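You operate a simulated robot arm through the tools that you are given. There is no shell and no other tool. Be economical: measure what you need, move in short steps, check, and stop when the job is done.

The job below is to be done with a simulated two-armed robot. You get a single attempt, and the scene is never put back.

## Task
Stand the yellow coin roll in the cash tin, shut it and hold the tin steady to lock it.
Fine: the black key stays in the lock. Set down upright: what you pick out.

The check looks at the end state, three seconds after you hand in, the way a careful person would. Anything else that was tipped, shoved, dropped, spilled or broken makes it a failure.

## Robot
Two 6-joint arms with two-finger grippers on one trunk, on a base that drives. Base frame: it is fixed to the floor where the robot stands at the start and does not move with it; the origin is under the middle of the robot, x ahead of it, y to its left, z up; the surface under the hand at the start is at about z = 79. Lengths are in cm, angles in degrees, forces in N, time in s.
The left shoulder is at the start at [3, 17.8, 103.8], the right one opposite. With the tool pointing down near the work surface each hand reaches from about 52 to 80 cm from the robot's upright axis, wherever it stands, measured 20 degrees to its own side. Places, roughly: cash tin lid [60, 10, 90]; cash tin lock [60, 0, 100]; inside of the cash tin [50, 10, 80]. Payload 2.54 kg a hand.
The TCP of each hand is the grasp point between the finger pads, 3 cm short of the fingertips. In the tool frame z runs along the fingers and y along their closing line. Largest opening 11.6 cm; the body of the gripper starts 9.5 cm behind the TCP.
Orientation is that of the tool frame in the base frame, as [roll, pitch, yaw] about the fixed x, y, z axes, in that order (R = Rz(yaw) Ry(pitch) Rx(roll)). With the fingers straight down and closing along the base's y, the tool's x points along the base's -x, its y along +y and its z along -z.

## Interface
- The arms move only by the tool drive_tool. It takes "left_series", "right_series" or both (then of equal length, played together; a hand with none holds still); each is a list of rows, each a list of 2 entries, a list of its own where there are three numbers: the shift along the tool's x, y, z in units of 40 mm (1.0 is 40 mm), then the turn, a rotation vector about the tool's x, y, z in units of 6 degrees (1.0 is 6 degrees). In form: [[[x, y, z], [ax, ay, az]], ...]. A call has 1 to 10 rows; each row shifts and turns the commanded pose from where the row before left it, along the tool's axes as they then stand. "left_grip" and "right_grip" are, for a hand that has rows, the closure in counts, from 0 (fully open) to 255 (shut), set as the call begins (left out, the last holds). A call with a number of a shift or a turn outside -1 to 1 is refused whole. A row lasts 0.2 s, in which the tool goes at most 5 cm and 8.6 degrees; a call with a longer step from one row to the next is refused whole, and so is a gripper value outside its range. Where a pose cannot be reached the arm comes as near as it can. A force on the tool above 90 N (or 10 N above the force at the start of the call, whichever is more), or a blocked arm, ends the call early, and 0.2 s more pass. Each finger travels about 15.3 cm/s and halts on what it meets, pressing with about 40 N; the grip force reading is that of the motor and also rises with nothing between the fingers. The clock runs only during rows and for 0.2 s after the last one: add rows that do not move to give the fingers time. It gives the time, the measured TCP pose, the force on the tool (base axes), the opening and the grip force at its end, in the units of the frame above (readings bear some noise), with the torque about the TCP (base axes, N m) and any sound that the robot's microphone picked up.
- Cameras (640 x 400 px; columns grow to the right, rows downward): "scene" is now at [4.84, 0.91, 176.07]; the picture's right is [0.14, -0.99, 0.00], its down [-0.73, -0.10, -0.67] and it looks along [0.67, 0.09, -0.74] (base axes); focal length 269 px, centre (320, 200). "left" rides on the left gripper at [6.9, 1.5, -12.2] in its tool frame; the picture's right is [-0.21, 0.98, 0.00], its down [-0.83, -0.18, -0.53] and it looks along [-0.52, -0.11, 0.85] (tool axes); focal length 251 px, centre (320, 200). "right" rides on the right gripper at [6.9, -1.5, -12.2] in its tool frame; the picture's right is [0.21, 0.98, 0.00], its down [-0.83, 0.18, -0.53] and it looks along [-0.52, 0.11, 0.85] (tool axes); focal length 251 px, centre (320, 200).
- capture(camera): a new picture of that camera. The clock stands still meanwhile.
- move_column(by): slides the trunk up (or, below 0, down) by that many cm; the arms and the scene camera ride with it, the base frame stays. It gives what a move gives, with no picture.
- roll_base(legs): drives the robot by 1 to 6 legs, each [ahead, left, turn to the left] in cm, cm and degrees, along the robot's own axes; the way and the turn of a leg run together, so that a leg with both is an arc; at most 150 cm and 180 degrees a leg. The arms and the cameras ride along, it lands a little off, and it stops where it bumps. It gives what a move gives.
- turn_head(pan, tilt): turns the head with the scene camera to pan (to the left, within 143 degrees either way) and tilt (down, from -29 to 69), counted from straight ahead of the robot. It gives what a move gives.
- measure_at(camera, pixels): for up to 12 pixels [column, row] of the newest picture of that camera ("zoom" is the newest enlarged one), the place [x, y, z] in the base frame of the surface seen there, good to about 0.2 cm. The clock stands still meanwhile.
- enlarge(camera, box): a new picture of the part [left, top, right, bottom] of that camera's present view, enlarged. The clock stands still meanwhile.
- sign_off(): hands the job in; it is judged then, once.

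Go step by step. Measure first, check grasps and placings, and put right what went wrong. The budget is 80 turns and 58 pictures, counting those below and the enlarged ones. Unless the task says otherwise, let go and move clear before handing in, and close with one line.

The tools are called by a JSON object that holds its "method" and its "body". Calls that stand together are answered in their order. drive_tool: Moves the arms, as the interface text tells. Its arguments: {"type":"object","properties":{"left_series":{"type":"array"},"left_grip":{"type":"number"},"right_series":{"type":"array"},"right_grip":{"type":"number"}},"required":[]} The other tools are called the same way: move_column (by) slides the trunk up or down; roll_base (legs) drives the base; turn_head (pan, tilt) turns the head that bears the scene camera; capture (camera) takes a picture; measure_at (camera, pixels) gives the place of the surface under pixels of a picture; enlarge (camera, box) takes an enlarged picture of a part of a camera's view; sign_off () hands the job in.

At the start:

```text
t: 0.0
left_tcp_pos: [47.54, 24.5, 139.86]
left_ee_rot: [-180.0, 0.0, 180.0]
left_contact_force: [0.3, 0.5, -0.1]
left_moment: [0.01, 0.01, -0.03]
left_gripper_width: 11.63
left_finger_force: 0.2
right_tcp_pos: [49.36, -22.47, 146.09]
right_ee_rot: [180.0, -0.1, 180.0]
right_contact_force: [0.4, -0.1, -0.1]
right_moment: [0.02, -0.01, -0.01]
right_gripper_width: 11.62
right_finger_force: 0.1
trunk travel left (down, up): [-25.0, 29.0]
robot x, y, heading: [0.31, -0.36, 0.1]
head pan, tilt: [8.1, 47.6]
```

scene: 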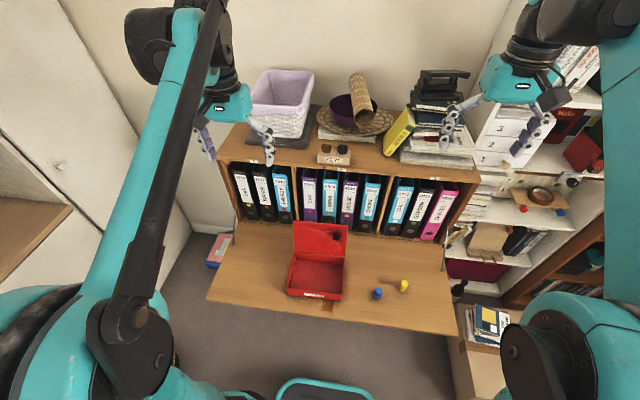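
right: 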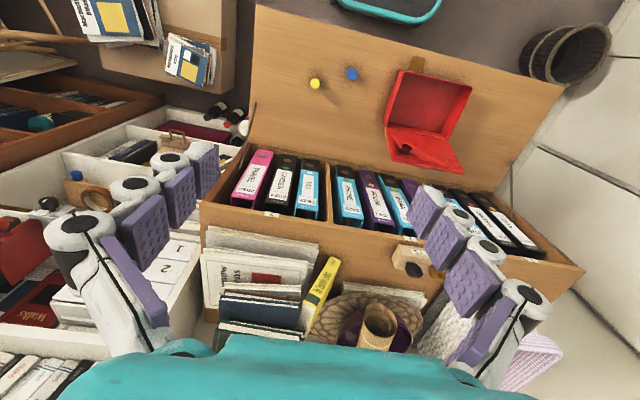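
left: 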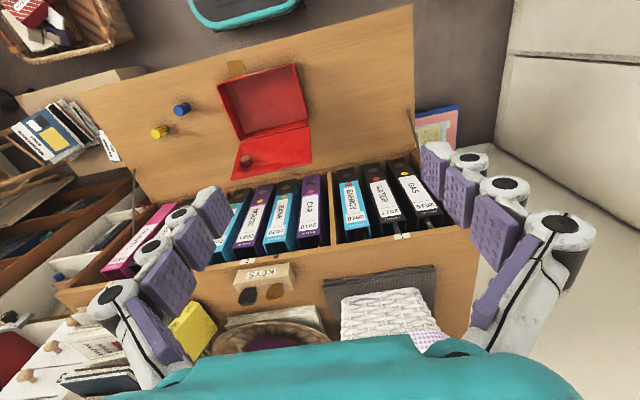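

The tin is open at about (318,262) with the yellow roll at (404,286), the blue one at (378,293) and a KEYS box at (333,152). I'll enlarge these areas for detail.

{"method": "enlarge", "body": {"camera": "scene", "box": [270, 210, 430, 310]}}

{"method": "enlarge", "body": {"camera": "scene", "box": [300, 130, 364, 170]}}

{"method": "measure_at", "body": {"camera": "scene", "pixels": [[404, 286], [378, 293], [404, 281], [318, 295], [290, 290], [341, 299], [345, 262], [294, 256], [318, 275], [336, 236], [333, 146], [345, 149]]}}

```text
4.00 times, centred on (350, 260) of scene
```

zoom: 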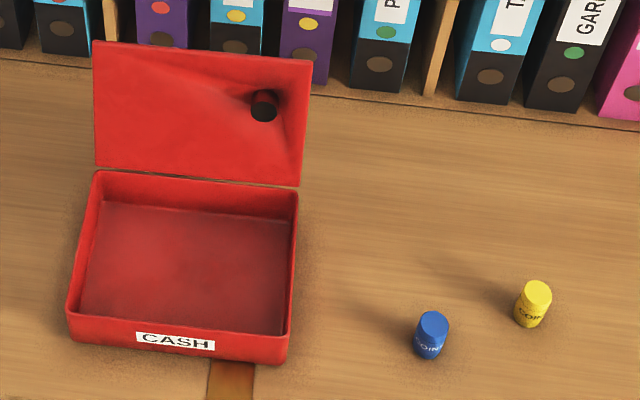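

```text
10.00 times, centred on (332, 150) of scene
```

zoom: 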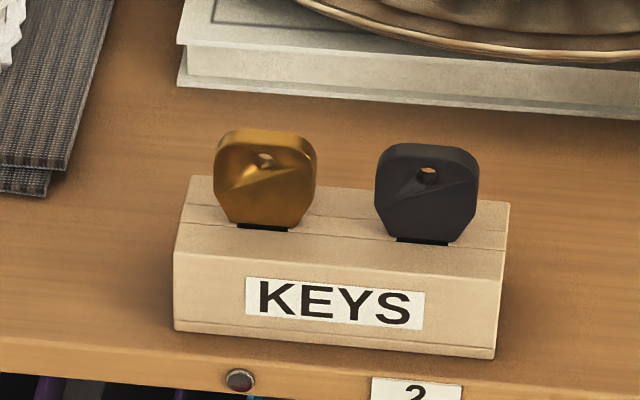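

```text
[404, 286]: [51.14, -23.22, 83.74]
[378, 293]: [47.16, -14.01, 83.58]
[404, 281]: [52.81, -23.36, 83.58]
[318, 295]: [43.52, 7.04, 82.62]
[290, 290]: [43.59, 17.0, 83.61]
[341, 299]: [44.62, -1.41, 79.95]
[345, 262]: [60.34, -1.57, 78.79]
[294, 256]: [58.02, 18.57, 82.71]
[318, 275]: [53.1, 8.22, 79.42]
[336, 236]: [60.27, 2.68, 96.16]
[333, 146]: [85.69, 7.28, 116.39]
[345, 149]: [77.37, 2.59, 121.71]
```

I need finer dimensions of the roll, the tin rim, the lid lock and the black key.

{"method": "enlarge", "body": {"camera": "scene", "box": [364, 270, 428, 310]}}

{"method": "measure_at", "body": {"camera": "zoom", "pixels": [[404, 150], [370, 155], [430, 155], [400, 135], [400, 170], [395, 225], [480, 250]]}}

{"method": "enlarge", "body": {"camera": "scene", "box": [278, 216, 358, 306]}}

```text
10.00 times, centred on (396, 290) of scene
```

zoom: 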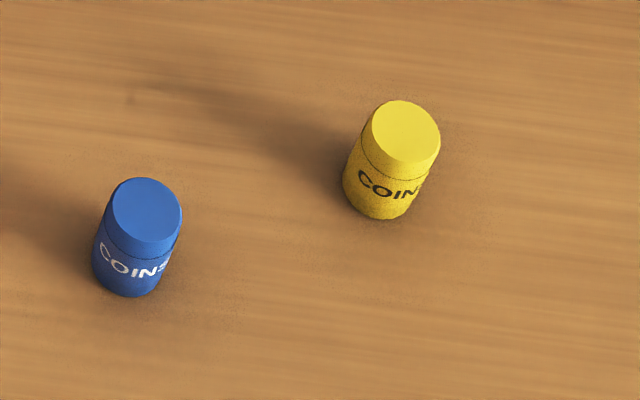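

```text
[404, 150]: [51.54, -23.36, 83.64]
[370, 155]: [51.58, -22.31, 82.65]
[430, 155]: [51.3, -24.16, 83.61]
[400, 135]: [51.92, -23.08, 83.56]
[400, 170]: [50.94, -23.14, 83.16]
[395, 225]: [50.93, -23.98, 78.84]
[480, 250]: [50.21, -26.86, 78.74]
```

```text
4.44 times, centred on (318, 261) of scene
```

zoom: 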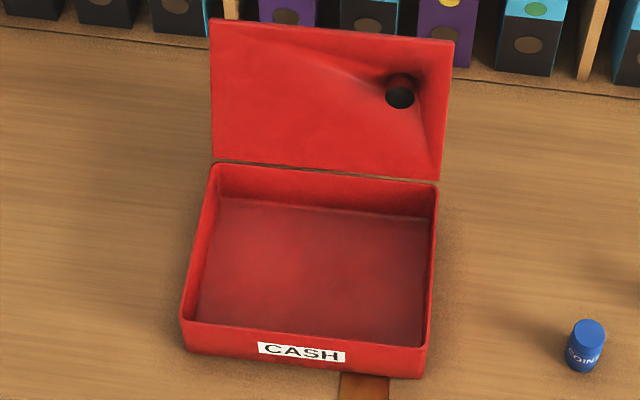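

{"method": "measure_at", "body": {"camera": "zoom", "pixels": [[186, 318], [422, 344], [434, 190], [216, 168], [310, 280], [230, 230], [400, 320], [399, 96], [404, 76], [212, 24], [452, 44], [438, 172]]}}

{"method": "enlarge", "body": {"camera": "scene", "box": [316, 138, 356, 166]}}

```text
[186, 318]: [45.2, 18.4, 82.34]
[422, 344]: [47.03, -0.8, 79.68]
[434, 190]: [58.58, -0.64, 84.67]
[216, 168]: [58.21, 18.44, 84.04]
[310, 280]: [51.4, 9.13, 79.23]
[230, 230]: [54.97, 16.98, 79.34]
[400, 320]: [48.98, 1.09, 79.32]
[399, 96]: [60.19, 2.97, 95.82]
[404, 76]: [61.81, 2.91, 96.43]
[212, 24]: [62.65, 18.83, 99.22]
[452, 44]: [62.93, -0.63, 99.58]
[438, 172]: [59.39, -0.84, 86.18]
```

```text
14.29 times, centred on (336, 152) of scene
```

zoom: 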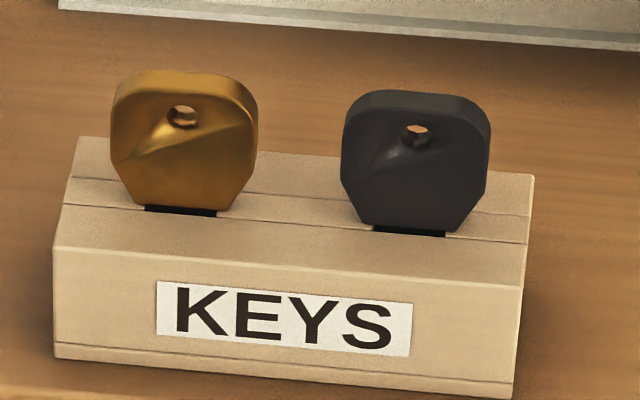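

The tin rim is at z≈84.6, its floor at 79.3 and the roll is about 4.8 tall, so the roll fits upright. I'll measure the key and start the right hand down above the yellow roll.

{"method": "measure_at", "body": {"camera": "zoom", "pixels": [[415, 170], [360, 130], [475, 130], [420, 97], [410, 215], [400, 245], [300, 205], [250, 260], [184, 170], [300, 165], [408, 232], [520, 260]]}}

{"method": "drive_tool", "body": {"right_series": [[[-0.635, -0.18, 0.9], [0, 0, 0]], [[0, 0, 1], [0, 0, 0]], [[0, 0, 1], [0, 0, 0]], [[0, 0, 1], [0, 0, 0]], [[0, 0, 1], [0, 0, 0]], [[0, 0, 1], [0, 0, 0]], [[0, 0, 1], [0, 0, 0]], [[0, 0, 1], [0, 0, 0]], [[0, 0, 1], [0, 0, 0]], [[0, 0, 1], [0, 0, 0]]], "right_grip": 110}}

```text
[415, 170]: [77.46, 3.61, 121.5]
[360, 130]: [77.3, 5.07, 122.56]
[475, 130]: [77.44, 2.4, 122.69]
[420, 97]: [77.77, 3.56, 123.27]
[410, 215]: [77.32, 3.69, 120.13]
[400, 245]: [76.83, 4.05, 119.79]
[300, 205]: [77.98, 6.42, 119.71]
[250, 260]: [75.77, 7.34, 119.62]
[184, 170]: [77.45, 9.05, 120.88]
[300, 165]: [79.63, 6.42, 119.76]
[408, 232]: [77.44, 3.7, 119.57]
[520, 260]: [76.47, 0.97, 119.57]
```

```text
t: 2.2
left_tcp_pos: [47.72, 24.45, 139.84]
left_ee_rot: [-179.9, 0.0, 180.0]
left_contact_force: [0.8, -0.3, -0.2]
left_moment: [0.04, 0.09, -0.01]
left_gripper_width: 11.59
left_finger_force: 0.1
right_tcp_pos: [52.04, -23.22, 106.3]
right_ee_rot: [-180.0, 0.1, 179.9]
right_contact_force: [1.3, 0.1, -0.5]
right_moment: [-0.01, 0.01, 0.0]
right_gripper_width: 6.57
right_finger_force: 0.0
trunk travel left (down, up): [-25.0, 29.0]
robot x, y, heading: [-0.19, -0.15, -0.0]
head pan, tilt: [8.1, 47.6]
```

The hand is straight over the yellow roll at z 106, so I'll check its view and descend partway.

{"method": "drive_tool", "body": {"right_series": [[[0, 0, 1], [0, 0, 0]], [[0, 0, 1], [0, 0, 0]], [[0, 0, 1], [0, 0, 0]], [[0, 0, 1], [0, 0, 0]]]}}

{"method": "capture", "body": {"camera": "right"}}

{"method": "capture", "body": {"camera": "scene"}}

```text
t: 3.2
left_tcp_pos: [47.68, 24.36, 139.83]
left_ee_rot: [-179.9, 0.0, -180.0]
left_contact_force: [1.1, -0.3, -0.1]
left_moment: [0.02, -0.02, 0.04]
left_gripper_width: 11.58
left_finger_force: 0.1
right_tcp_pos: [51.94, -23.04, 90.33]
right_ee_rot: [180.0, 0.0, -179.9]
right_contact_force: [-0.8, -0.2, -0.2]
right_moment: [0.0, 0.01, -0.01]
right_gripper_width: 6.6
right_finger_force: 0.1
trunk travel left (down, up): [-25.0, 29.0]
robot x, y, heading: [-0.05, 0.24, -0.1]
head pan, tilt: [8.1, 47.6]
```

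```text
49 pictures are left
```

right: 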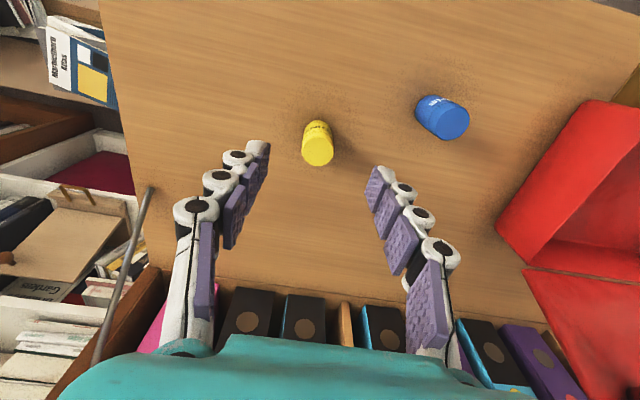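

```text
48 pictures are left
```

scene: 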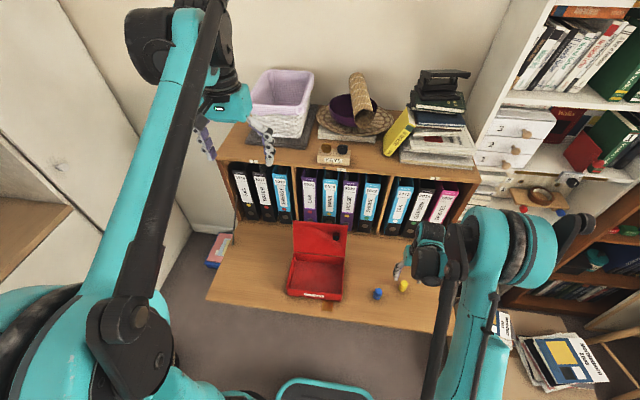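

The roll at (317,145) lies between the fingertips (257,145) and (380,180), so I'll go down and close.

{"method": "drive_tool", "body": {"right_series": [[[0, 0, 0.93], [0, 0, 0]], [[0, 0, 0.93], [0, 0, 0]], [[0, 0, 0], [0, 0, 0]]]}}

{"method": "drive_tool", "body": {"right_series": [[[0, 0, 0], [0, 0, 0]], [[0, 0, 0], [0, 0, 0]], [[0, 0, 0], [0, 0, 0]]], "right_grip": 255}}

{"method": "drive_tool", "body": {"right_series": [[[0, 0, -0.5], [0, 0, 0]], [[0, 0, -1], [0, 0, 0]], [[0, 0, -1], [0, 0, 0]]]}}

{"method": "capture", "body": {"camera": "right"}}

```text
t: 4.0
left_tcp_pos: [47.56, 24.54, 139.89]
left_ee_rot: [179.9, 0.1, 179.9]
left_contact_force: [-0.6, 0.7, 0.7]
left_moment: [0.02, 0.0, -0.02]
left_gripper_width: 11.6
left_finger_force: 0.0
right_tcp_pos: [51.75, -22.91, 82.97]
right_ee_rot: [179.9, 0.0, -179.9]
right_contact_force: [0.3, 0.5, 0.4]
right_moment: [0.01, 0.0, -0.01]
right_gripper_width: 6.61
right_finger_force: 0.0
trunk travel left (down, up): [-25.0, 29.0]
robot x, y, heading: [0.07, -0.24, -0.0]
head pan, tilt: [8.1, 47.6]
```

```text
t: 4.8
left_tcp_pos: [47.68, 24.38, 139.82]
left_ee_rot: [-179.9, 0.0, 180.0]
left_contact_force: [0.3, 0.7, -0.6]
left_moment: [-0.02, -0.01, 0.0]
left_gripper_width: 11.6
left_finger_force: 0.2
right_tcp_pos: [51.77, -22.89, 83.04]
right_ee_rot: [-180.0, 0.0, 180.0]
right_contact_force: [0.4, 0.4, -0.5]
right_moment: [-0.01, 0.0, -0.01]
right_gripper_width: 2.48
right_finger_force: 40.4
trunk travel left (down, up): [-25.0, 29.0]
robot x, y, heading: [-0.37, 0.12, 0.2]
head pan, tilt: [8.1, 47.6]
```

```text
t: 5.6
left_tcp_pos: [47.58, 24.45, 139.88]
left_ee_rot: [179.9, 0.1, 180.0]
left_contact_force: [0.0, -0.2, 0.1]
left_moment: [0.0, 0.0, 0.0]
left_gripper_width: 11.58
left_finger_force: 0.0
right_tcp_pos: [51.89, -23.23, 93.05]
right_ee_rot: [-179.9, 0.1, -180.0]
right_contact_force: [1.1, 0.0, -0.4]
right_moment: [0.0, 0.0, -0.01]
right_gripper_width: 2.45
right_finger_force: 39.9
trunk travel left (down, up): [-25.0, 29.0]
robot x, y, heading: [-0.19, 0.12, -0.1]
head pan, tilt: [8.1, 47.6]
```

```text
47 pictures are left
```

right: 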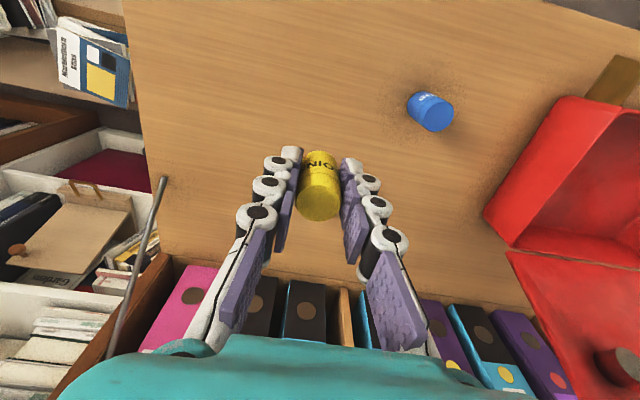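

The yellow roll is held upright at (320,185). I'll carry it over the tin to about (52, 9.5).

{"method": "drive_tool", "body": {"right_series": [[[0, 0, -0.8], [0, 0, 0]], [[0, 1, 0], [0, 0, 0]], [[0, 1, 0], [0, 0, 0]], [[0, 1, 0], [0, 0, 0]], [[0, 1, 0], [0, 0, 0]], [[0, 1, 0], [0, 0, 0]], [[0, 1, 0], [0, 0, 0]], [[0, 1, 0], [0, 0, 0]], [[0, 1, 0], [0, 0, 0]], [[0, 0.15, 0], [0, 0, 0]]]}}

{"method": "drive_tool", "body": {"right_series": [[[0, 0, 0.9], [0, 0, 0]], [[0, 0, 0.9], [0, 0, 0]], [[0, 0, 0.4], [0, 0, 0]]]}}

{"method": "capture", "body": {"camera": "right"}}

{"method": "capture", "body": {"camera": "scene"}}

```text
t: 7.8
left_tcp_pos: [47.68, 24.27, 139.78]
left_ee_rot: [180.0, -0.1, -179.9]
left_contact_force: [0.5, 0.6, 0.2]
left_moment: [0.0, -0.05, -0.01]
left_gripper_width: 11.59
left_finger_force: 0.1
right_tcp_pos: [51.76, 9.47, 96.35]
right_ee_rot: [179.9, 0.0, 179.9]
right_contact_force: [-0.5, -0.8, -1.3]
right_moment: [-0.03, 0.04, -0.03]
right_gripper_width: 2.46
right_finger_force: 41.1
trunk travel left (down, up): [-25.0, 29.0]
robot x, y, heading: [-0.08, -0.04, -0.0]
head pan, tilt: [8.1, 47.6]
```

```text
t: 8.6
left_tcp_pos: [47.65, 24.43, 139.72]
left_ee_rot: [-180.0, -0.1, -179.9]
left_contact_force: [0.3, -0.2, -0.3]
left_moment: [-0.01, 0.0, 0.01]
left_gripper_width: 11.62
left_finger_force: 0.0
right_tcp_pos: [51.89, 9.55, 87.46]
right_ee_rot: [-180.0, -0.1, -179.9]
right_contact_force: [1.0, -0.1, -1.3]
right_moment: [0.01, 0.0, 0.0]
right_gripper_width: 2.45
right_finger_force: 39.8
trunk travel left (down, up): [-25.0, 29.0]
robot x, y, heading: [-0.36, -0.08, 0.2]
head pan, tilt: [8.1, 47.6]
```

```text
46 pictures are left
```

right: 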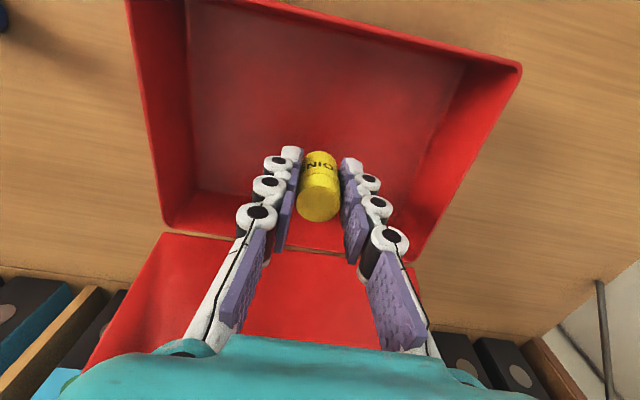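

```text
45 pictures are left
```

scene: 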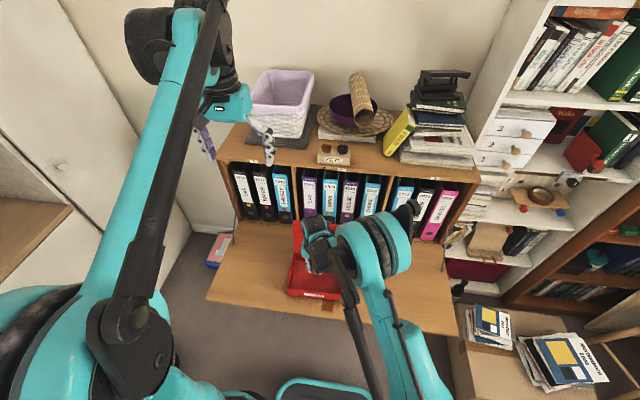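

The roll is inside the tin's walls. I'll lower it 3.9 cm to the floor, release and rise.

{"method": "drive_tool", "body": {"right_series": [[[0, 0, 0.5], [0, 0, 0]], [[0, 0, 0.3], [0, 0, 0]], [[0, 0, 0.15], [0, 0, 0]], [[0, 0, 0], [0, 0, 0]]]}}

{"method": "drive_tool", "body": {"right_series": [[[0, 0, 0], [0, 0, 0]], [[0, 0, 0], [0, 0, 0]]], "right_grip": 140}}

{"method": "drive_tool", "body": {"right_series": [[[0, 0, -0.5], [0, 0, 0]], [[0, 0, -1], [0, 0, 0]], [[0, 0, -1], [0, 0, 0]], [[0, 0, -1], [0, 0, 0]], [[0, 0, -1], [0, 0, 0]]]}}

{"method": "capture", "body": {"camera": "right"}}

```text
t: 9.6
left_tcp_pos: [47.62, 24.57, 139.9]
left_ee_rot: [180.0, 0.2, -180.0]
left_contact_force: [0.3, 0.5, 0.0]
left_moment: [-0.01, -0.03, -0.01]
left_gripper_width: 11.59
left_finger_force: 0.1
right_tcp_pos: [51.96, 9.39, 83.72]
right_ee_rot: [-179.9, -0.1, 179.9]
right_contact_force: [-0.3, -0.4, -0.5]
right_moment: [0.02, -0.02, 0.01]
right_gripper_width: 2.44
right_finger_force: 40.0
trunk travel left (down, up): [-25.0, 29.0]
robot x, y, heading: [-0.38, -0.1, -0.1]
head pan, tilt: [8.1, 47.6]
```

```text
t: 10.2
left_tcp_pos: [47.73, 24.38, 139.77]
left_ee_rot: [180.0, 0.0, -179.9]
left_contact_force: [-0.2, -0.1, 0.8]
left_moment: [-0.01, 0.03, -0.04]
left_gripper_width: 11.63
left_finger_force: 0.1
right_tcp_pos: [51.98, 9.6, 83.59]
right_ee_rot: [-180.0, 0.1, 180.0]
right_contact_force: [-0.2, 0.1, -0.5]
right_moment: [0.0, 0.0, 0.0]
right_gripper_width: 5.19
right_finger_force: 0.1
trunk travel left (down, up): [-25.0, 29.0]
robot x, y, heading: [0.05, 0.11, 0.1]
head pan, tilt: [8.1, 47.6]
```

```text
t: 11.4
left_tcp_pos: [47.58, 24.33, 139.82]
left_ee_rot: [179.9, 0.1, 179.9]
left_contact_force: [0.7, 0.1, 0.6]
left_moment: [0.02, -0.02, 0.03]
left_gripper_width: 11.58
left_finger_force: 0.2
right_tcp_pos: [51.61, 9.46, 101.72]
right_ee_rot: [-180.0, 0.0, -179.9]
right_contact_force: [-0.1, -0.5, -0.1]
right_moment: [0.0, -0.02, 0.01]
right_gripper_width: 5.24
right_finger_force: 0.1
trunk travel left (down, up): [-25.0, 29.0]
robot x, y, heading: [-0.16, 0.6, 0.1]
head pan, tilt: [8.1, 47.6]
```

```text
44 pictures are left
```

right: 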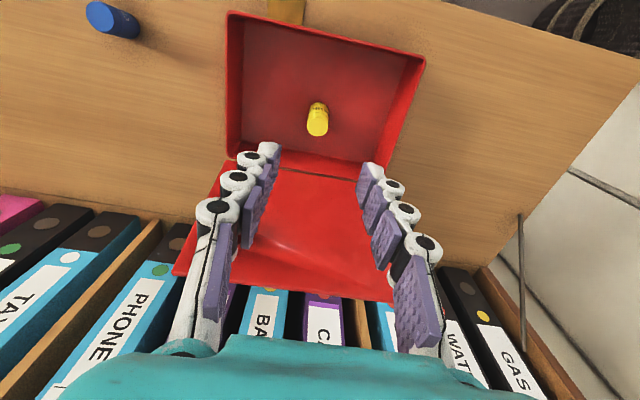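

The roll stands in the tin at (318,120). Before closing the lid I'll measure the room behind it.

{"method": "measure_at", "body": {"camera": "right", "pixels": [[265, 305], [325, 325], [240, 330], [318, 105], [318, 128], [300, 200], [210, 240]]}}

{"method": "measure_at", "body": {"camera": "scene", "pixels": [[290, 170], [277, 180], [310, 175], [285, 218], [362, 225], [330, 162]]}}

```text
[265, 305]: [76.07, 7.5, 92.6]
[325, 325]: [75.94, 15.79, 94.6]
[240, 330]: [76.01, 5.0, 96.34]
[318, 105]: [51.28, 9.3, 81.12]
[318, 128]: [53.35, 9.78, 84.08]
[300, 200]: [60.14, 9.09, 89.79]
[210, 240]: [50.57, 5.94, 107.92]
```

```text
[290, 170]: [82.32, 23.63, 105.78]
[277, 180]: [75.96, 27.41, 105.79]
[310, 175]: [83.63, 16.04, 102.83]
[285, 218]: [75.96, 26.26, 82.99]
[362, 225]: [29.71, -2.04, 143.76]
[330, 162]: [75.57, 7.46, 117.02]
```

There's clear space behind the lid (binders at x 76). I'll raise, go behind the lid with shut fingers and come down to z≈98.

{"method": "drive_tool", "body": {"right_series": [[[0, 0, -1], [0, 0, 0]], [[0, 0, -1], [0, 0, 0]], [[-1, 0, 0], [0, 0, 0]], [[-1, 0, 0], [0, 0, 0]], [[-1, 0, 0], [0, 0, 0]], [[-1, 0, 0], [0, 0, 0]], [[-0.2, 0, 0], [0, 0, 0]]], "right_grip": 255}}

{"method": "drive_tool", "body": {"right_series": [[[0, 0, 1], [0, 0, 0]], [[0, 0, 1], [0, 0, 0]], [[0, 0, 0.9], [0, 0, 0]]]}}

{"method": "capture", "body": {"camera": "right"}}

{"method": "capture", "body": {"camera": "left"}}

```text
t: 13.0
left_tcp_pos: [47.58, 24.38, 139.8]
left_ee_rot: [180.0, 0.1, 180.0]
left_contact_force: [-0.3, -0.3, -0.4]
left_moment: [0.04, -0.03, -0.02]
left_gripper_width: 11.6
left_finger_force: 0.0
right_tcp_pos: [68.68, 9.58, 109.55]
right_ee_rot: [-180.0, -0.1, -180.0]
right_contact_force: [-0.3, -0.4, -0.6]
right_moment: [0.0, -0.02, 0.02]
right_gripper_width: 0.0
right_finger_force: 28.3
trunk travel left (down, up): [-25.0, 29.0]
robot x, y, heading: [-0.06, 0.01, 0.1]
head pan, tilt: [8.1, 47.6]
```

```text
t: 13.8
left_tcp_pos: [47.77, 24.45, 139.73]
left_ee_rot: [179.9, 0.1, 180.0]
left_contact_force: [1.2, 0.2, 0.1]
left_moment: [0.01, 0.0, 0.02]
left_gripper_width: 11.6
left_finger_force: 0.1
right_tcp_pos: [68.59, 9.48, 97.91]
right_ee_rot: [-179.9, -0.1, -180.0]
right_contact_force: [0.7, 0.2, -0.6]
right_moment: [0.05, 0.02, 0.0]
right_gripper_width: 0.01
right_finger_force: 28.4
trunk travel left (down, up): [-25.0, 29.0]
robot x, y, heading: [-0.35, 0.09, 0.3]
head pan, tilt: [8.1, 47.6]
```

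```text
43 pictures are left
```

right: 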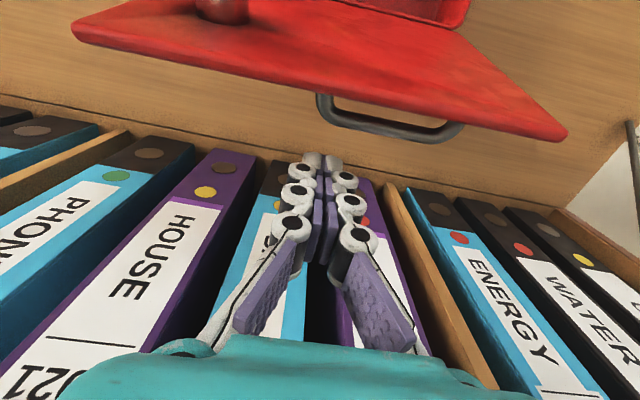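

```text
42 pictures are left
```

left: 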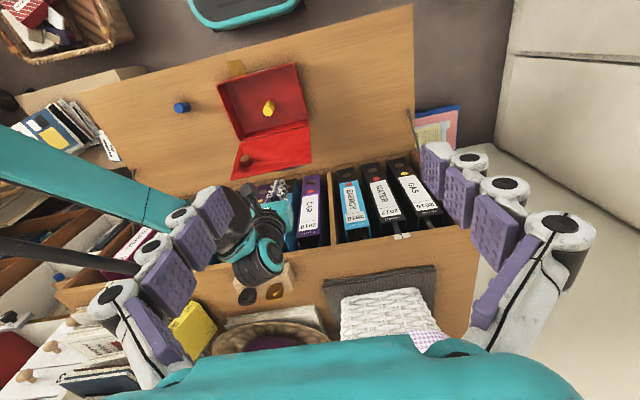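

There's a carry handle on the outer face of the lid, at (390,130). I'll measure it so I push clear of it.

{"method": "measure_at", "body": {"camera": "right", "pixels": [[322, 108], [390, 131], [448, 134], [330, 80], [315, 165], [560, 130], [90, 30], [220, 10]]}}

{"method": "enlarge", "body": {"camera": "right", "box": [60, 0, 580, 200]}}

```text
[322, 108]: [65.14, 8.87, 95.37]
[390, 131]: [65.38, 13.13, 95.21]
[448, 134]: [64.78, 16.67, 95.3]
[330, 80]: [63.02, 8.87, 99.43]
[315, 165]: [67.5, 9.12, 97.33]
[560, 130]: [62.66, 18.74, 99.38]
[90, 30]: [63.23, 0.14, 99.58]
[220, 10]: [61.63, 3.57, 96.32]
```

```text
1.23 times, centred on (320, 100) of right
```

zoom: 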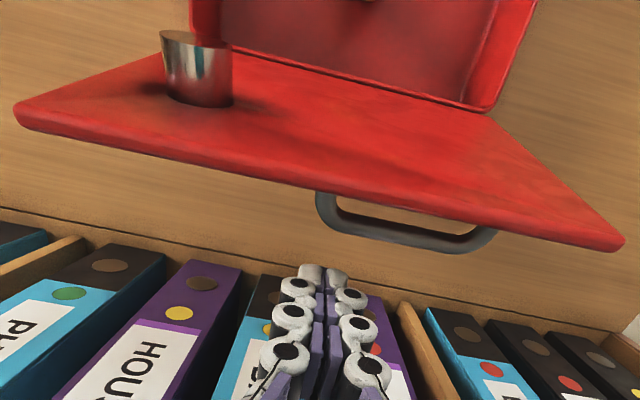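

The handle spans y 8.5–17 and the lock sits at y≈3, so I'll push at y≈6 between them, slowly toward the robot.

{"method": "drive_tool", "body": {"right_series": [[[0, -0.85, 0], [0, 0, 0]], [[0.5, 0, 0], [0, 0, 0]], [[0.5, 0, 0], [0, 0, 0]], [[0.4, 0, 0], [0, 0, 0]], [[0.4, 0, 0], [0, 0, 0]], [[0.4, 0, 0], [0, 0, 0]]]}}

{"method": "capture", "body": {"camera": "left"}}

```text
t: 15.2
left_tcp_pos: [47.57, 24.32, 139.8]
left_ee_rot: [179.9, 0.1, -180.0]
left_contact_force: [-0.7, 0.4, -0.4]
left_moment: [0.0, 0.01, -0.01]
left_gripper_width: 11.62
left_finger_force: 0.1
right_tcp_pos: [59.94, 6.32, 97.98]
right_ee_rot: [180.0, 0.0, -180.0]
right_contact_force: [-0.6, 0.7, -0.2]
right_moment: [-0.02, -0.02, 0.02]
right_gripper_width: 0.0
right_finger_force: 28.7
trunk travel left (down, up): [-25.0, 29.0]
robot x, y, heading: [-0.1, -0.08, -0.0]
head pan, tilt: [8.1, 47.6]
```

```text
40 pictures are left
```

left: 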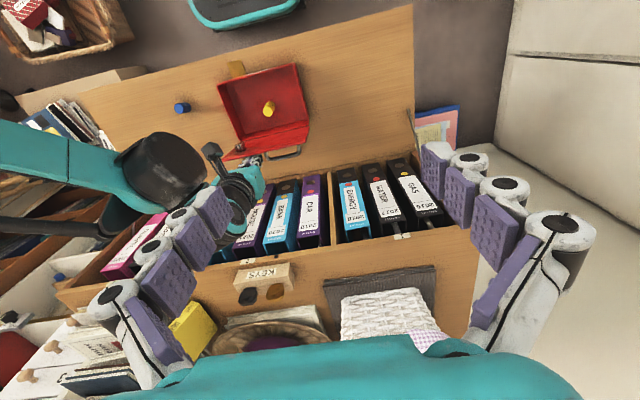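

The lid follows with almost no force and the tin hasn't moved. I'll keep pushing.

{"method": "drive_tool", "body": {"right_series": [[[0.4, 0, 0], [0, 0, 0]], [[0.4, 0, 0], [0, 0, 0]], [[0.4, 0, 0], [0, 0, 0]], [[0.4, 0, 0], [0, 0, 0]], [[0.4, 0, 0.1], [0, 0, 0]], [[0.4, 0, 0.2], [0, 0, 0]]]}}

{"method": "capture", "body": {"camera": "left"}}

```text
t: 16.6
left_tcp_pos: [47.58, 24.3, 139.82]
left_ee_rot: [180.0, 0.1, 179.9]
left_contact_force: [-0.4, 0.1, -0.7]
left_moment: [-0.01, 0.0, -0.01]
left_gripper_width: 11.61
left_finger_force: 0.2
right_tcp_pos: [50.23, 6.13, 96.88]
right_ee_rot: [180.0, 0.1, -180.0]
right_contact_force: [-0.5, -0.7, 0.4]
right_moment: [0.02, -0.04, 0.05]
right_gripper_width: 0.0
right_finger_force: 28.6
trunk travel left (down, up): [-25.0, 29.0]
robot x, y, heading: [0.18, 0.06, -0.1]
head pan, tilt: [8.1, 47.6]
```

```text
39 pictures are left
```

left: 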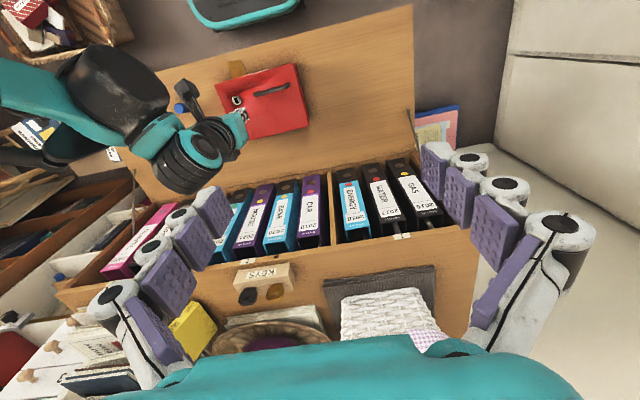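

The lid seems to have fallen shut, with the handle at (270,90). I'll lift the right hand aside and check.

{"method": "drive_tool", "body": {"right_series": [[[0, 0, -1], [0, 0, 0]], [[0, 0, -1], [0, 0, 0]], [[0, -1, 0], [0, 0, 0]], [[0, -1, 0], [0, 0, 0]], [[0, -1, 0], [0, 0, 0]], [[0, -1, 0], [0, 0, 0]], [[0, -1, -0.5], [0, 0, 0]], [[0, -1, -0.5], [0, 0, 0]]]}}

{"method": "enlarge", "body": {"camera": "scene", "box": [270, 230, 366, 310]}}

{"method": "enlarge", "body": {"camera": "left", "box": [200, 50, 328, 150]}}

```text
t: 18.4
left_tcp_pos: [47.53, 24.31, 139.91]
left_ee_rot: [-180.0, 0.1, -180.0]
left_contact_force: [-0.1, -0.7, 0.3]
left_moment: [0.03, 0.03, -0.04]
left_gripper_width: 11.64
left_finger_force: 0.1
right_tcp_pos: [50.23, -18.15, 108.71]
right_ee_rot: [179.9, 0.0, -180.0]
right_contact_force: [-0.1, 0.1, 0.7]
right_moment: [0.0, -0.02, 0.0]
right_gripper_width: 0.0
right_finger_force: 29.0
trunk travel left (down, up): [-25.0, 29.0]
robot x, y, heading: [-0.1, 0.37, 0.2]
head pan, tilt: [8.1, 47.6]
```

```text
5.00 times, centred on (318, 270) of scene
```

zoom: 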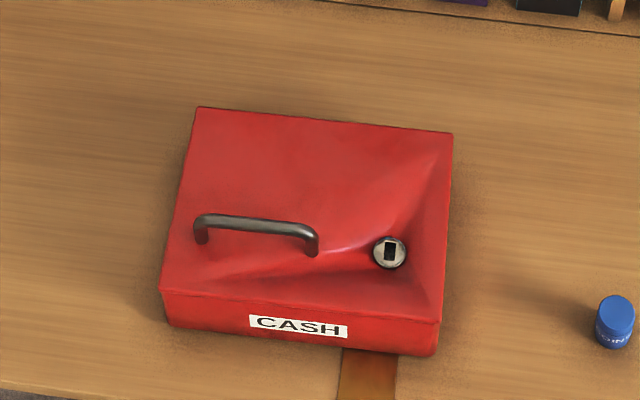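

```text
4.00 times, centred on (264, 100) of left
```

zoom: 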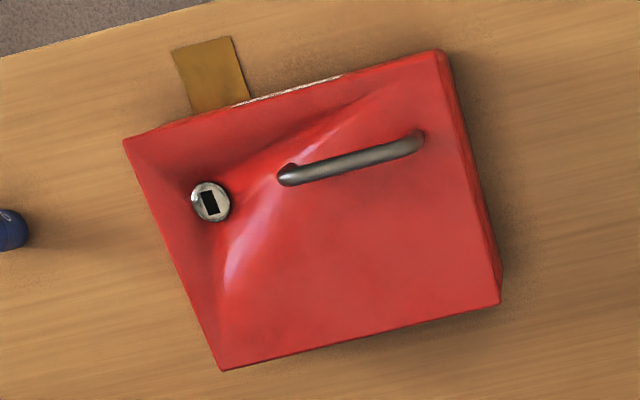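

The lid is shut. The lock is near (389,251) of the first zoom, with its slot running fore-aft, and the lid is dented around it, so I'll measure the tilt of the lock face.

{"method": "enlarge", "body": {"camera": "scene", "box": [332, 260, 364, 280]}}

{"method": "enlarge", "body": {"camera": "left", "box": [226, 90, 258, 110]}}

```text
16.00 times, centred on (348, 270) of scene
```

zoom: 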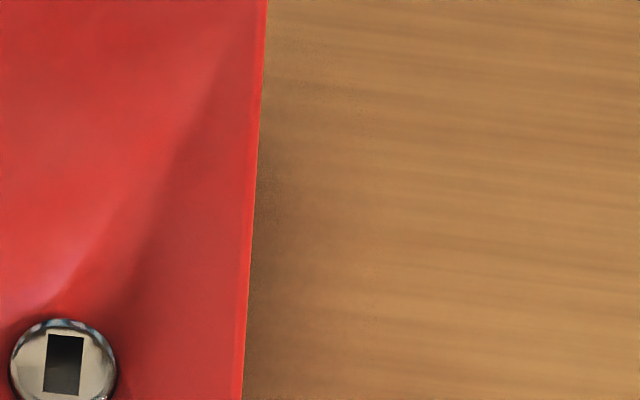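

```text
16.00 times, centred on (242, 100) of left
```

zoom: 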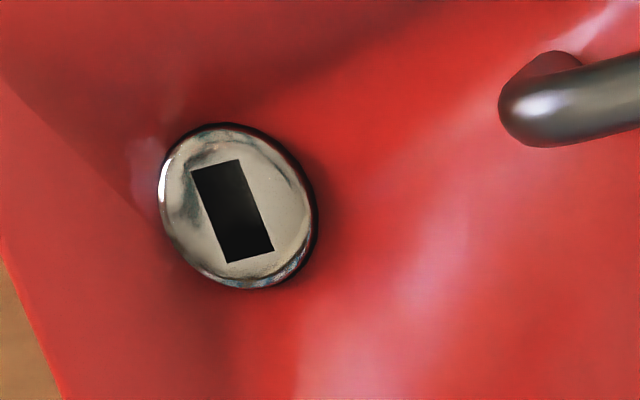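

{"method": "measure_at", "body": {"camera": "zoom", "pixels": [[182, 210], [225, 148], [285, 190], [282, 240], [215, 262], [200, 170], [238, 162], [228, 262], [270, 250], [232, 212], [80, 180], [400, 250]]}}

{"method": "enlarge", "body": {"camera": "scene", "box": [330, 266, 362, 286]}}

{"method": "measure_at", "body": {"camera": "scene", "pixels": [[348, 278], [348, 281], [345, 280], [351, 280]]}}

```text
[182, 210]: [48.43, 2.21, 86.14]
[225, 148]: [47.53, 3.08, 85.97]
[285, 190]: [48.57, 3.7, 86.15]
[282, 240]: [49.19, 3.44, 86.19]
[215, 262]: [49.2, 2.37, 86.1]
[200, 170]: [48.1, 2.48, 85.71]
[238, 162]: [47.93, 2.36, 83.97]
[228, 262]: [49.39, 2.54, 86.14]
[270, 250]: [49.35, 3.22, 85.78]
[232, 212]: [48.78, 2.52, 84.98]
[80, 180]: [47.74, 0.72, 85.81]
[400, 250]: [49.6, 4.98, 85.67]
```

```text
16.00 times, centred on (346, 276) of scene
```

zoom: 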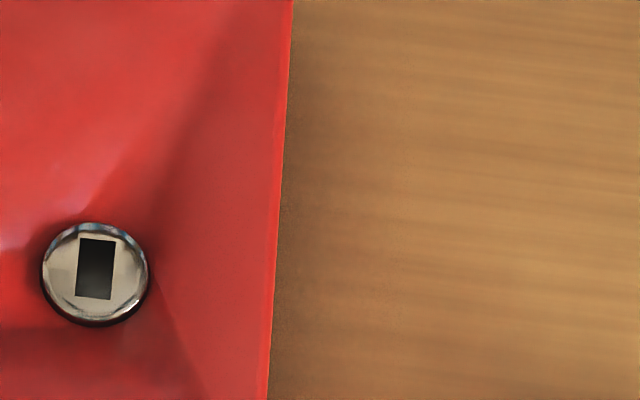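

```text
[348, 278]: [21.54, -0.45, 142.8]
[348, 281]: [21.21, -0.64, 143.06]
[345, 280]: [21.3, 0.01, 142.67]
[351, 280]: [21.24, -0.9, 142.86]
```

{"method": "measure_at", "body": {"camera": "zoom", "pixels": [[66, 270], [126, 270], [95, 230], [90, 306], [122, 245], [66, 290], [120, 295], [70, 245], [140, 270], [46, 270]]}}

{"method": "enlarge", "body": {"camera": "left", "box": [228, 255, 300, 310]}}

```text
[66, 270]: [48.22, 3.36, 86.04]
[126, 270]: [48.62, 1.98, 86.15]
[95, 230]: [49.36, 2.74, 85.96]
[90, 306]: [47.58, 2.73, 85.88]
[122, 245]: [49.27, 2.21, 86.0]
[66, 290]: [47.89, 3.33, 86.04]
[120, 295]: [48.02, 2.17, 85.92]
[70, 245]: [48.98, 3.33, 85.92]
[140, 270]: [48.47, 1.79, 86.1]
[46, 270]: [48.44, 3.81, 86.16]
```

```text
7.27 times, centred on (264, 282) of left
```

zoom: 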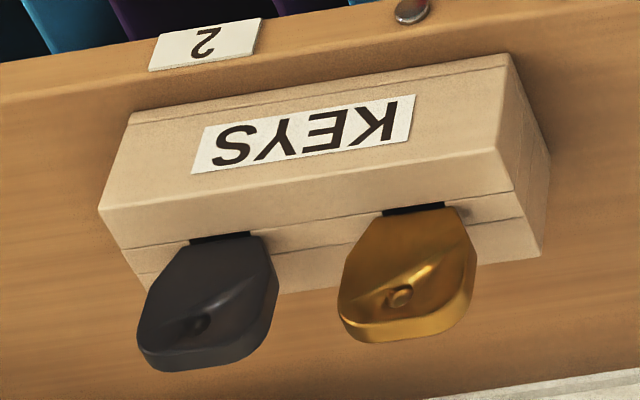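

The lock face is level at z≈86.1 with its centre near (48.45, 2.8) and the slot runs fore-aft. The key's head runs along y, so it must turn 90° on the way. I'll check the obstacles behind the key box, then raise the trunk.

{"method": "measure_at", "body": {"camera": "scene", "pixels": [[357, 78], [350, 105], [375, 125], [325, 125], [335, 135], [395, 135], [305, 145], [300, 110], [330, 110], [400, 120], [440, 75], [330, 164]]}}

{"method": "move_column", "body": {"by": 24}}

```text
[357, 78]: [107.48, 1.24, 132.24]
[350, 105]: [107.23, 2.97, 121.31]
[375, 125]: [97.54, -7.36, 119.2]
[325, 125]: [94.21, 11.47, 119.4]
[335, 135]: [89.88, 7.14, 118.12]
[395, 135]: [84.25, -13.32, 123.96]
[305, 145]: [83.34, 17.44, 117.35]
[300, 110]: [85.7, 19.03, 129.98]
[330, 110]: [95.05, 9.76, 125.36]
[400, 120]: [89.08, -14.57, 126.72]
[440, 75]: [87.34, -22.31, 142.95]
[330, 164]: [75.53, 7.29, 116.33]
```

```text
t: 21.1
left_tcp_pos: [46.77, 24.51, 146.43]
left_ee_rot: [180.0, 0.4, 180.0]
left_contact_force: [1.0, -0.4, -0.3]
left_moment: [-0.01, -0.03, 0.01]
left_gripper_width: 11.6
left_finger_force: 0.0
right_tcp_pos: [49.48, -18.03, 115.18]
right_ee_rot: [-179.9, 0.4, -180.0]
right_contact_force: [0.3, 0.3, -0.3]
right_moment: [0.0, -0.03, -0.04]
right_gripper_width: 0.0
right_finger_force: 28.5
trunk travel left (down, up): [-31.9, 22.1]
robot x, y, heading: [0.13, 0.14, -0.0]
head pan, tilt: [8.1, 47.6]
stopped: the arm was blocked; the commanded pose is now the measured one
```

The trunk stopped after about 7 cm because an arm was blocked. I'll look at what's in the way.

{"method": "capture", "body": {"camera": "scene"}}

{"method": "capture", "body": {"camera": "left"}}

```text
32 pictures are left
```

scene: 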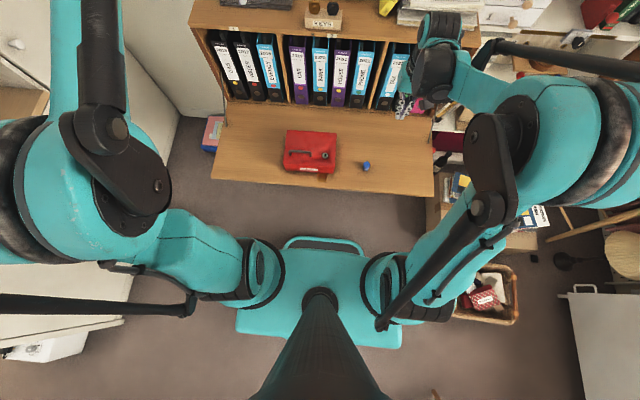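

```text
31 pictures are left
```

left: 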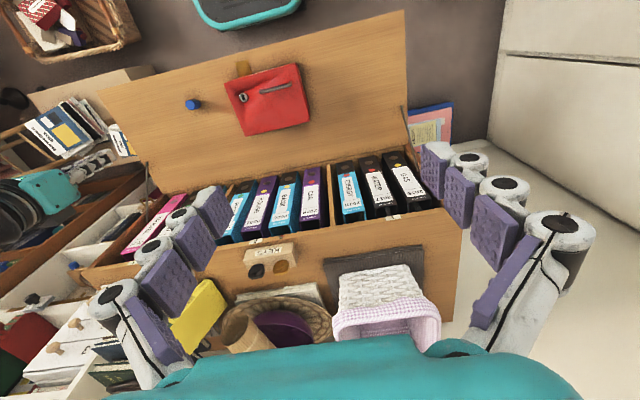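

The scene view has shifted a lot and seems to look steeper. I'll check that measurements are still consistent and read the head state.

{"method": "measure_at", "body": {"camera": "scene", "pixels": [[325, 155], [366, 166], [321, 24], [200, 250], [320, 300], [250, 330], [325, 240]]}}

{"method": "measure_at", "body": {"camera": "left", "pixels": [[243, 97], [275, 90], [193, 103], [258, 272]]}}

{"method": "turn_head", "body": {"pan": 0, "tilt": 45}}

{"method": "capture", "body": {"camera": "scene"}}

```text
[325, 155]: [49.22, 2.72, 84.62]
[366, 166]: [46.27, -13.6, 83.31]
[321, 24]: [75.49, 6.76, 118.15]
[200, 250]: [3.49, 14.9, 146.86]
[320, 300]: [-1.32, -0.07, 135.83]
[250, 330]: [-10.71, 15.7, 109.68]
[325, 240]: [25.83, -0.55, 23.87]
```

```text
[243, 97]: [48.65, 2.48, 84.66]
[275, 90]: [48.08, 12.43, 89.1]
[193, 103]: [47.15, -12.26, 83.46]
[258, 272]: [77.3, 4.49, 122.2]
```

```text
t: 21.8
left_tcp_pos: [47.53, 24.75, 146.17]
left_ee_rot: [-179.9, 0.1, 179.9]
left_contact_force: [-0.1, 0.3, 0.4]
left_moment: [-0.03, -0.02, -0.02]
left_gripper_width: 11.6
left_finger_force: 0.0
right_tcp_pos: [50.14, -17.65, 115.1]
right_ee_rot: [-179.8, 0.1, 179.9]
right_contact_force: [-0.4, 0.2, -0.2]
right_moment: [0.01, -0.02, 0.03]
right_gripper_width: 0.02
right_finger_force: 28.9
trunk travel left (down, up): [-31.9, 22.1]
robot x, y, heading: [0.13, -0.35, 0.0]
head pan, tilt: [0.0, 45.0]
```

```text
30 pictures are left
```

scene: 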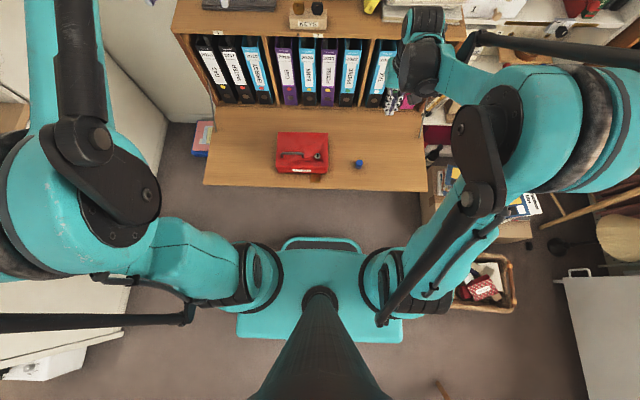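

Measurements still agree with the earlier ones. I'll check where the elbows and struts are, to see what blocked the trunk.

{"method": "measure_at", "body": {"camera": "scene", "pixels": [[80, 20], [75, 110], [100, 322], [10, 320], [20, 230], [500, 45], [620, 70], [620, 140], [480, 130], [385, 320], [430, 300], [430, 20]]}}

{"method": "turn_head", "body": {"pan": -90, "tilt": 30}}

{"method": "capture", "body": {"camera": "scene"}}

{"method": "turn_head", "body": {"pan": 90, "tilt": 30}}

{"method": "capture", "body": {"camera": "scene"}}

```text
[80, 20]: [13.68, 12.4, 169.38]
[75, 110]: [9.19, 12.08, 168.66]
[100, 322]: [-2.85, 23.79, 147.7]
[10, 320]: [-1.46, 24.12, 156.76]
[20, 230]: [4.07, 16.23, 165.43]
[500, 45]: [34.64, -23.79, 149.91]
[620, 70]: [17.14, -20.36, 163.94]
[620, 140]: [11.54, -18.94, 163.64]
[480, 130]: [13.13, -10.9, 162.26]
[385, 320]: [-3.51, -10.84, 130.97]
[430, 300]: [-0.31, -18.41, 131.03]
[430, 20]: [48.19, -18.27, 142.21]
```

```text
t: 23.4
left_tcp_pos: [48.34, 24.94, 145.74]
left_ee_rot: [-179.8, -0.3, 180.0]
left_contact_force: [0.1, 0.9, 0.1]
left_moment: [0.01, 0.0, 0.04]
left_gripper_width: 11.6
left_finger_force: 0.1
right_tcp_pos: [50.72, -17.67, 114.7]
right_ee_rot: [-179.7, -0.4, -179.9]
right_contact_force: [-0.5, 0.6, 0.0]
right_moment: [0.02, -0.03, 0.01]
right_gripper_width: 0.02
right_finger_force: 28.3
trunk travel left (down, up): [-31.9, 22.1]
robot x, y, heading: [0.13, 0.28, 0.0]
head pan, tilt: [-90.0, 30.0]
```

```text
29 pictures are left
```

scene: 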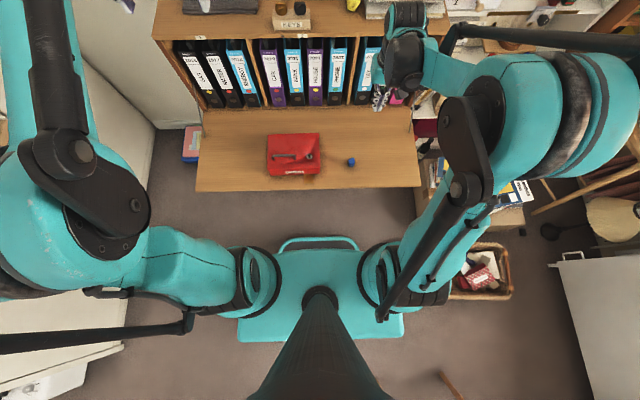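

```text
t: 26.1
left_tcp_pos: [46.18, 24.15, 146.71]
left_ee_rot: [179.9, 0.7, 180.0]
left_contact_force: [0.4, 0.1, -0.9]
left_moment: [0.0, 0.04, 0.01]
left_gripper_width: 11.6
left_finger_force: 0.1
right_tcp_pos: [49.07, -18.09, 115.52]
right_ee_rot: [179.9, 0.6, 179.9]
right_contact_force: [-0.8, 0.1, 0.1]
right_moment: [0.0, 0.0, 0.01]
right_gripper_width: 0.0
right_finger_force: 28.0
trunk travel left (down, up): [-31.9, 22.1]
robot x, y, heading: [-0.27, 0.0, 0.2]
head pan, tilt: [90.0, 30.0]
```

```text
28 pictures are left
```

scene: 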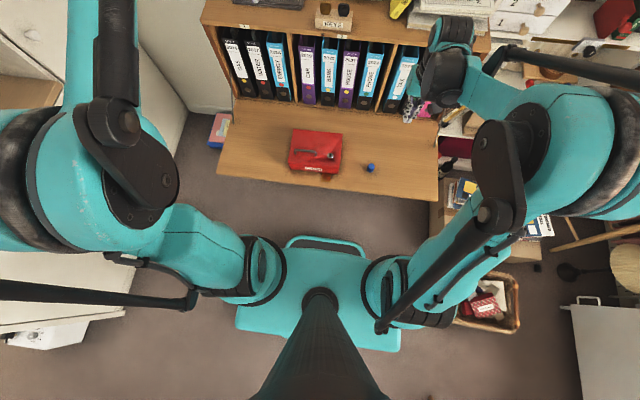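

Turning the head barely changes the view and only flexes the body, so the head is probably jammed against something above. I'll put the head back, lower the trunk again and look.

{"method": "turn_head", "body": {"pan": 8.1, "tilt": 47.6}}

{"method": "move_column", "body": {"by": -6.9}}

{"method": "capture", "body": {"camera": "scene"}}

```text
t: 27.7
left_tcp_pos: [46.94, 24.35, 146.49]
left_ee_rot: [-179.9, 0.4, -179.9]
left_contact_force: [0.0, 0.4, 0.4]
left_moment: [0.05, -0.03, 0.01]
left_gripper_width: 11.58
left_finger_force: 0.1
right_tcp_pos: [49.56, -18.03, 115.34]
right_ee_rot: [-180.0, 0.2, 180.0]
right_contact_force: [0.2, 0.1, -0.5]
right_moment: [0.01, -0.01, 0.01]
right_gripper_width: 0.0
right_finger_force: 28.6
trunk travel left (down, up): [-31.9, 22.1]
robot x, y, heading: [0.06, -0.27, 0.3]
head pan, tilt: [8.1, 47.6]
```

```text
t: 28.8
left_tcp_pos: [47.61, 24.35, 140.01]
left_ee_rot: [-179.9, -0.1, 180.0]
left_contact_force: [-0.1, 0.3, 0.1]
left_moment: [0.01, 0.04, 0.01]
left_gripper_width: 11.6
left_finger_force: 0.0
right_tcp_pos: [50.2, -18.08, 108.7]
right_ee_rot: [179.9, 0.0, 180.0]
right_contact_force: [0.1, -0.1, -0.4]
right_moment: [-0.04, 0.02, 0.01]
right_gripper_width: 0.01
right_finger_force: 28.3
trunk travel left (down, up): [-25.0, 29.0]
robot x, y, heading: [-0.39, 0.1, 0.1]
head pan, tilt: [8.1, 47.6]
```

```text
27 pictures are left
```

scene: 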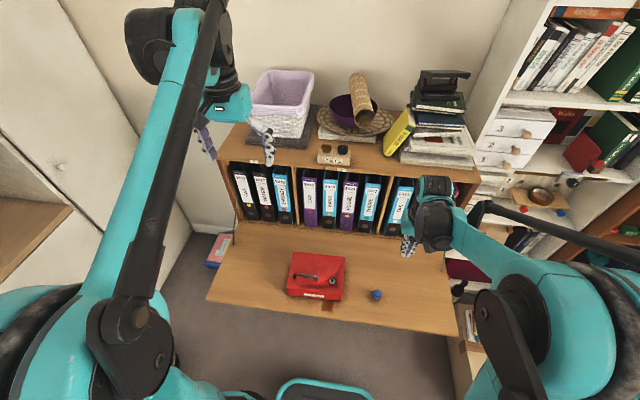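

Everything is back as it was, so the trunk must stay at this height. I'll raise the right hand to z≈130, turn it 90° so the fingers close fore-aft, and open them part way.

{"method": "drive_tool", "body": {"right_series": [[[0, 0, -0.55], [0, 0, 1]], [[0, 0, -0.55], [0, 0, 1]], [[0, 0, -0.55], [0, 0, 1]], [[0, 0, -0.55], [0, 0, 1]], [[0, 0, -0.55], [0, 0, 1]], [[0, 0, -0.55], [0, 0, 1]], [[0, 0, -0.55], [0, 0, 1]], [[0, 0, -0.55], [0, 0, 1]], [[0, 0, -0.55], [0, 0, 1]], [[0, 0, -0.55], [0, 0, 1]]], "right_grip": 150}}

{"method": "drive_tool", "body": {"right_series": [[[0, 0, 0], [0, 0, 1]], [[0, 0, 0], [0, 0, 1]], [[0, 0, 0], [0, 0, 1]], [[0, 0, 0], [0, 0, 1]], [[0, 0, 0], [0, 0, 1]]]}}

{"method": "roll_base", "body": {"legs": [[10, 0, 0]]}}

{"method": "capture", "body": {"camera": "scene"}}

```text
t: 31.0
left_tcp_pos: [47.65, 24.47, 139.78]
left_ee_rot: [179.9, 0.1, 180.0]
left_contact_force: [-0.4, 0.5, -0.6]
left_moment: [0.01, -0.02, -0.02]
left_gripper_width: 11.6
left_finger_force: 0.1
right_tcp_pos: [50.18, -18.06, 130.77]
right_ee_rot: [-180.0, -0.1, 119.8]
right_contact_force: [0.2, 0.3, -0.1]
right_moment: [0.0, 0.0, 0.02]
right_gripper_width: 4.81
right_finger_force: 0.1
trunk travel left (down, up): [-25.0, 29.0]
robot x, y, heading: [-0.26, -0.02, -0.1]
head pan, tilt: [8.1, 47.6]
```

```text
t: 32.2
left_tcp_pos: [47.61, 24.59, 139.96]
left_ee_rot: [179.9, 0.1, 180.0]
left_contact_force: [-0.3, 0.2, -0.5]
left_moment: [-0.01, 0.01, -0.02]
left_gripper_width: 11.59
left_finger_force: 0.1
right_tcp_pos: [50.15, -17.94, 130.63]
right_ee_rot: [179.9, 0.0, 89.9]
right_contact_force: [-0.6, 0.1, -0.8]
right_moment: [0.03, 0.01, 0.02]
right_gripper_width: 4.79
right_finger_force: 0.0
trunk travel left (down, up): [-25.0, 29.0]
robot x, y, heading: [-0.04, -0.2, 0.1]
head pan, tilt: [8.1, 47.6]
```

```text
t: 33.3
left_tcp_pos: [57.56, 24.37, 139.79]
left_ee_rot: [180.0, 0.0, 179.9]
left_contact_force: [-0.9, -0.6, -0.7]
left_moment: [0.02, 0.04, -0.01]
left_gripper_width: 11.59
left_finger_force: 0.0
right_tcp_pos: [60.13, -18.07, 130.53]
right_ee_rot: [-179.9, 0.1, 90.0]
right_contact_force: [-0.4, -0.5, -0.5]
right_moment: [0.0, 0.03, 0.01]
right_gripper_width: 4.78
right_finger_force: 0.0
trunk travel left (down, up): [-25.0, 29.0]
robot x, y, heading: [9.8, -0.11, 0.1]
head pan, tilt: [8.1, 47.6]
```

```text
26 pictures are left
```

scene: 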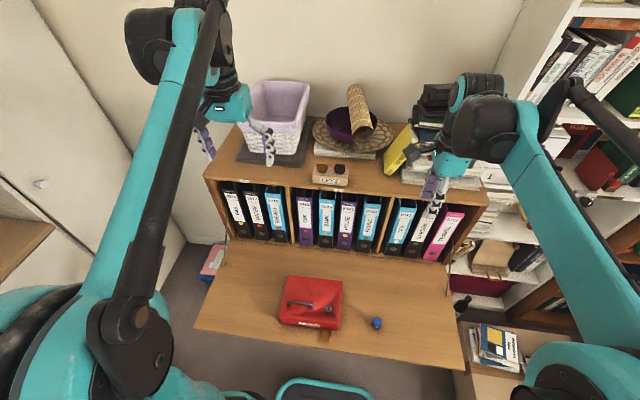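

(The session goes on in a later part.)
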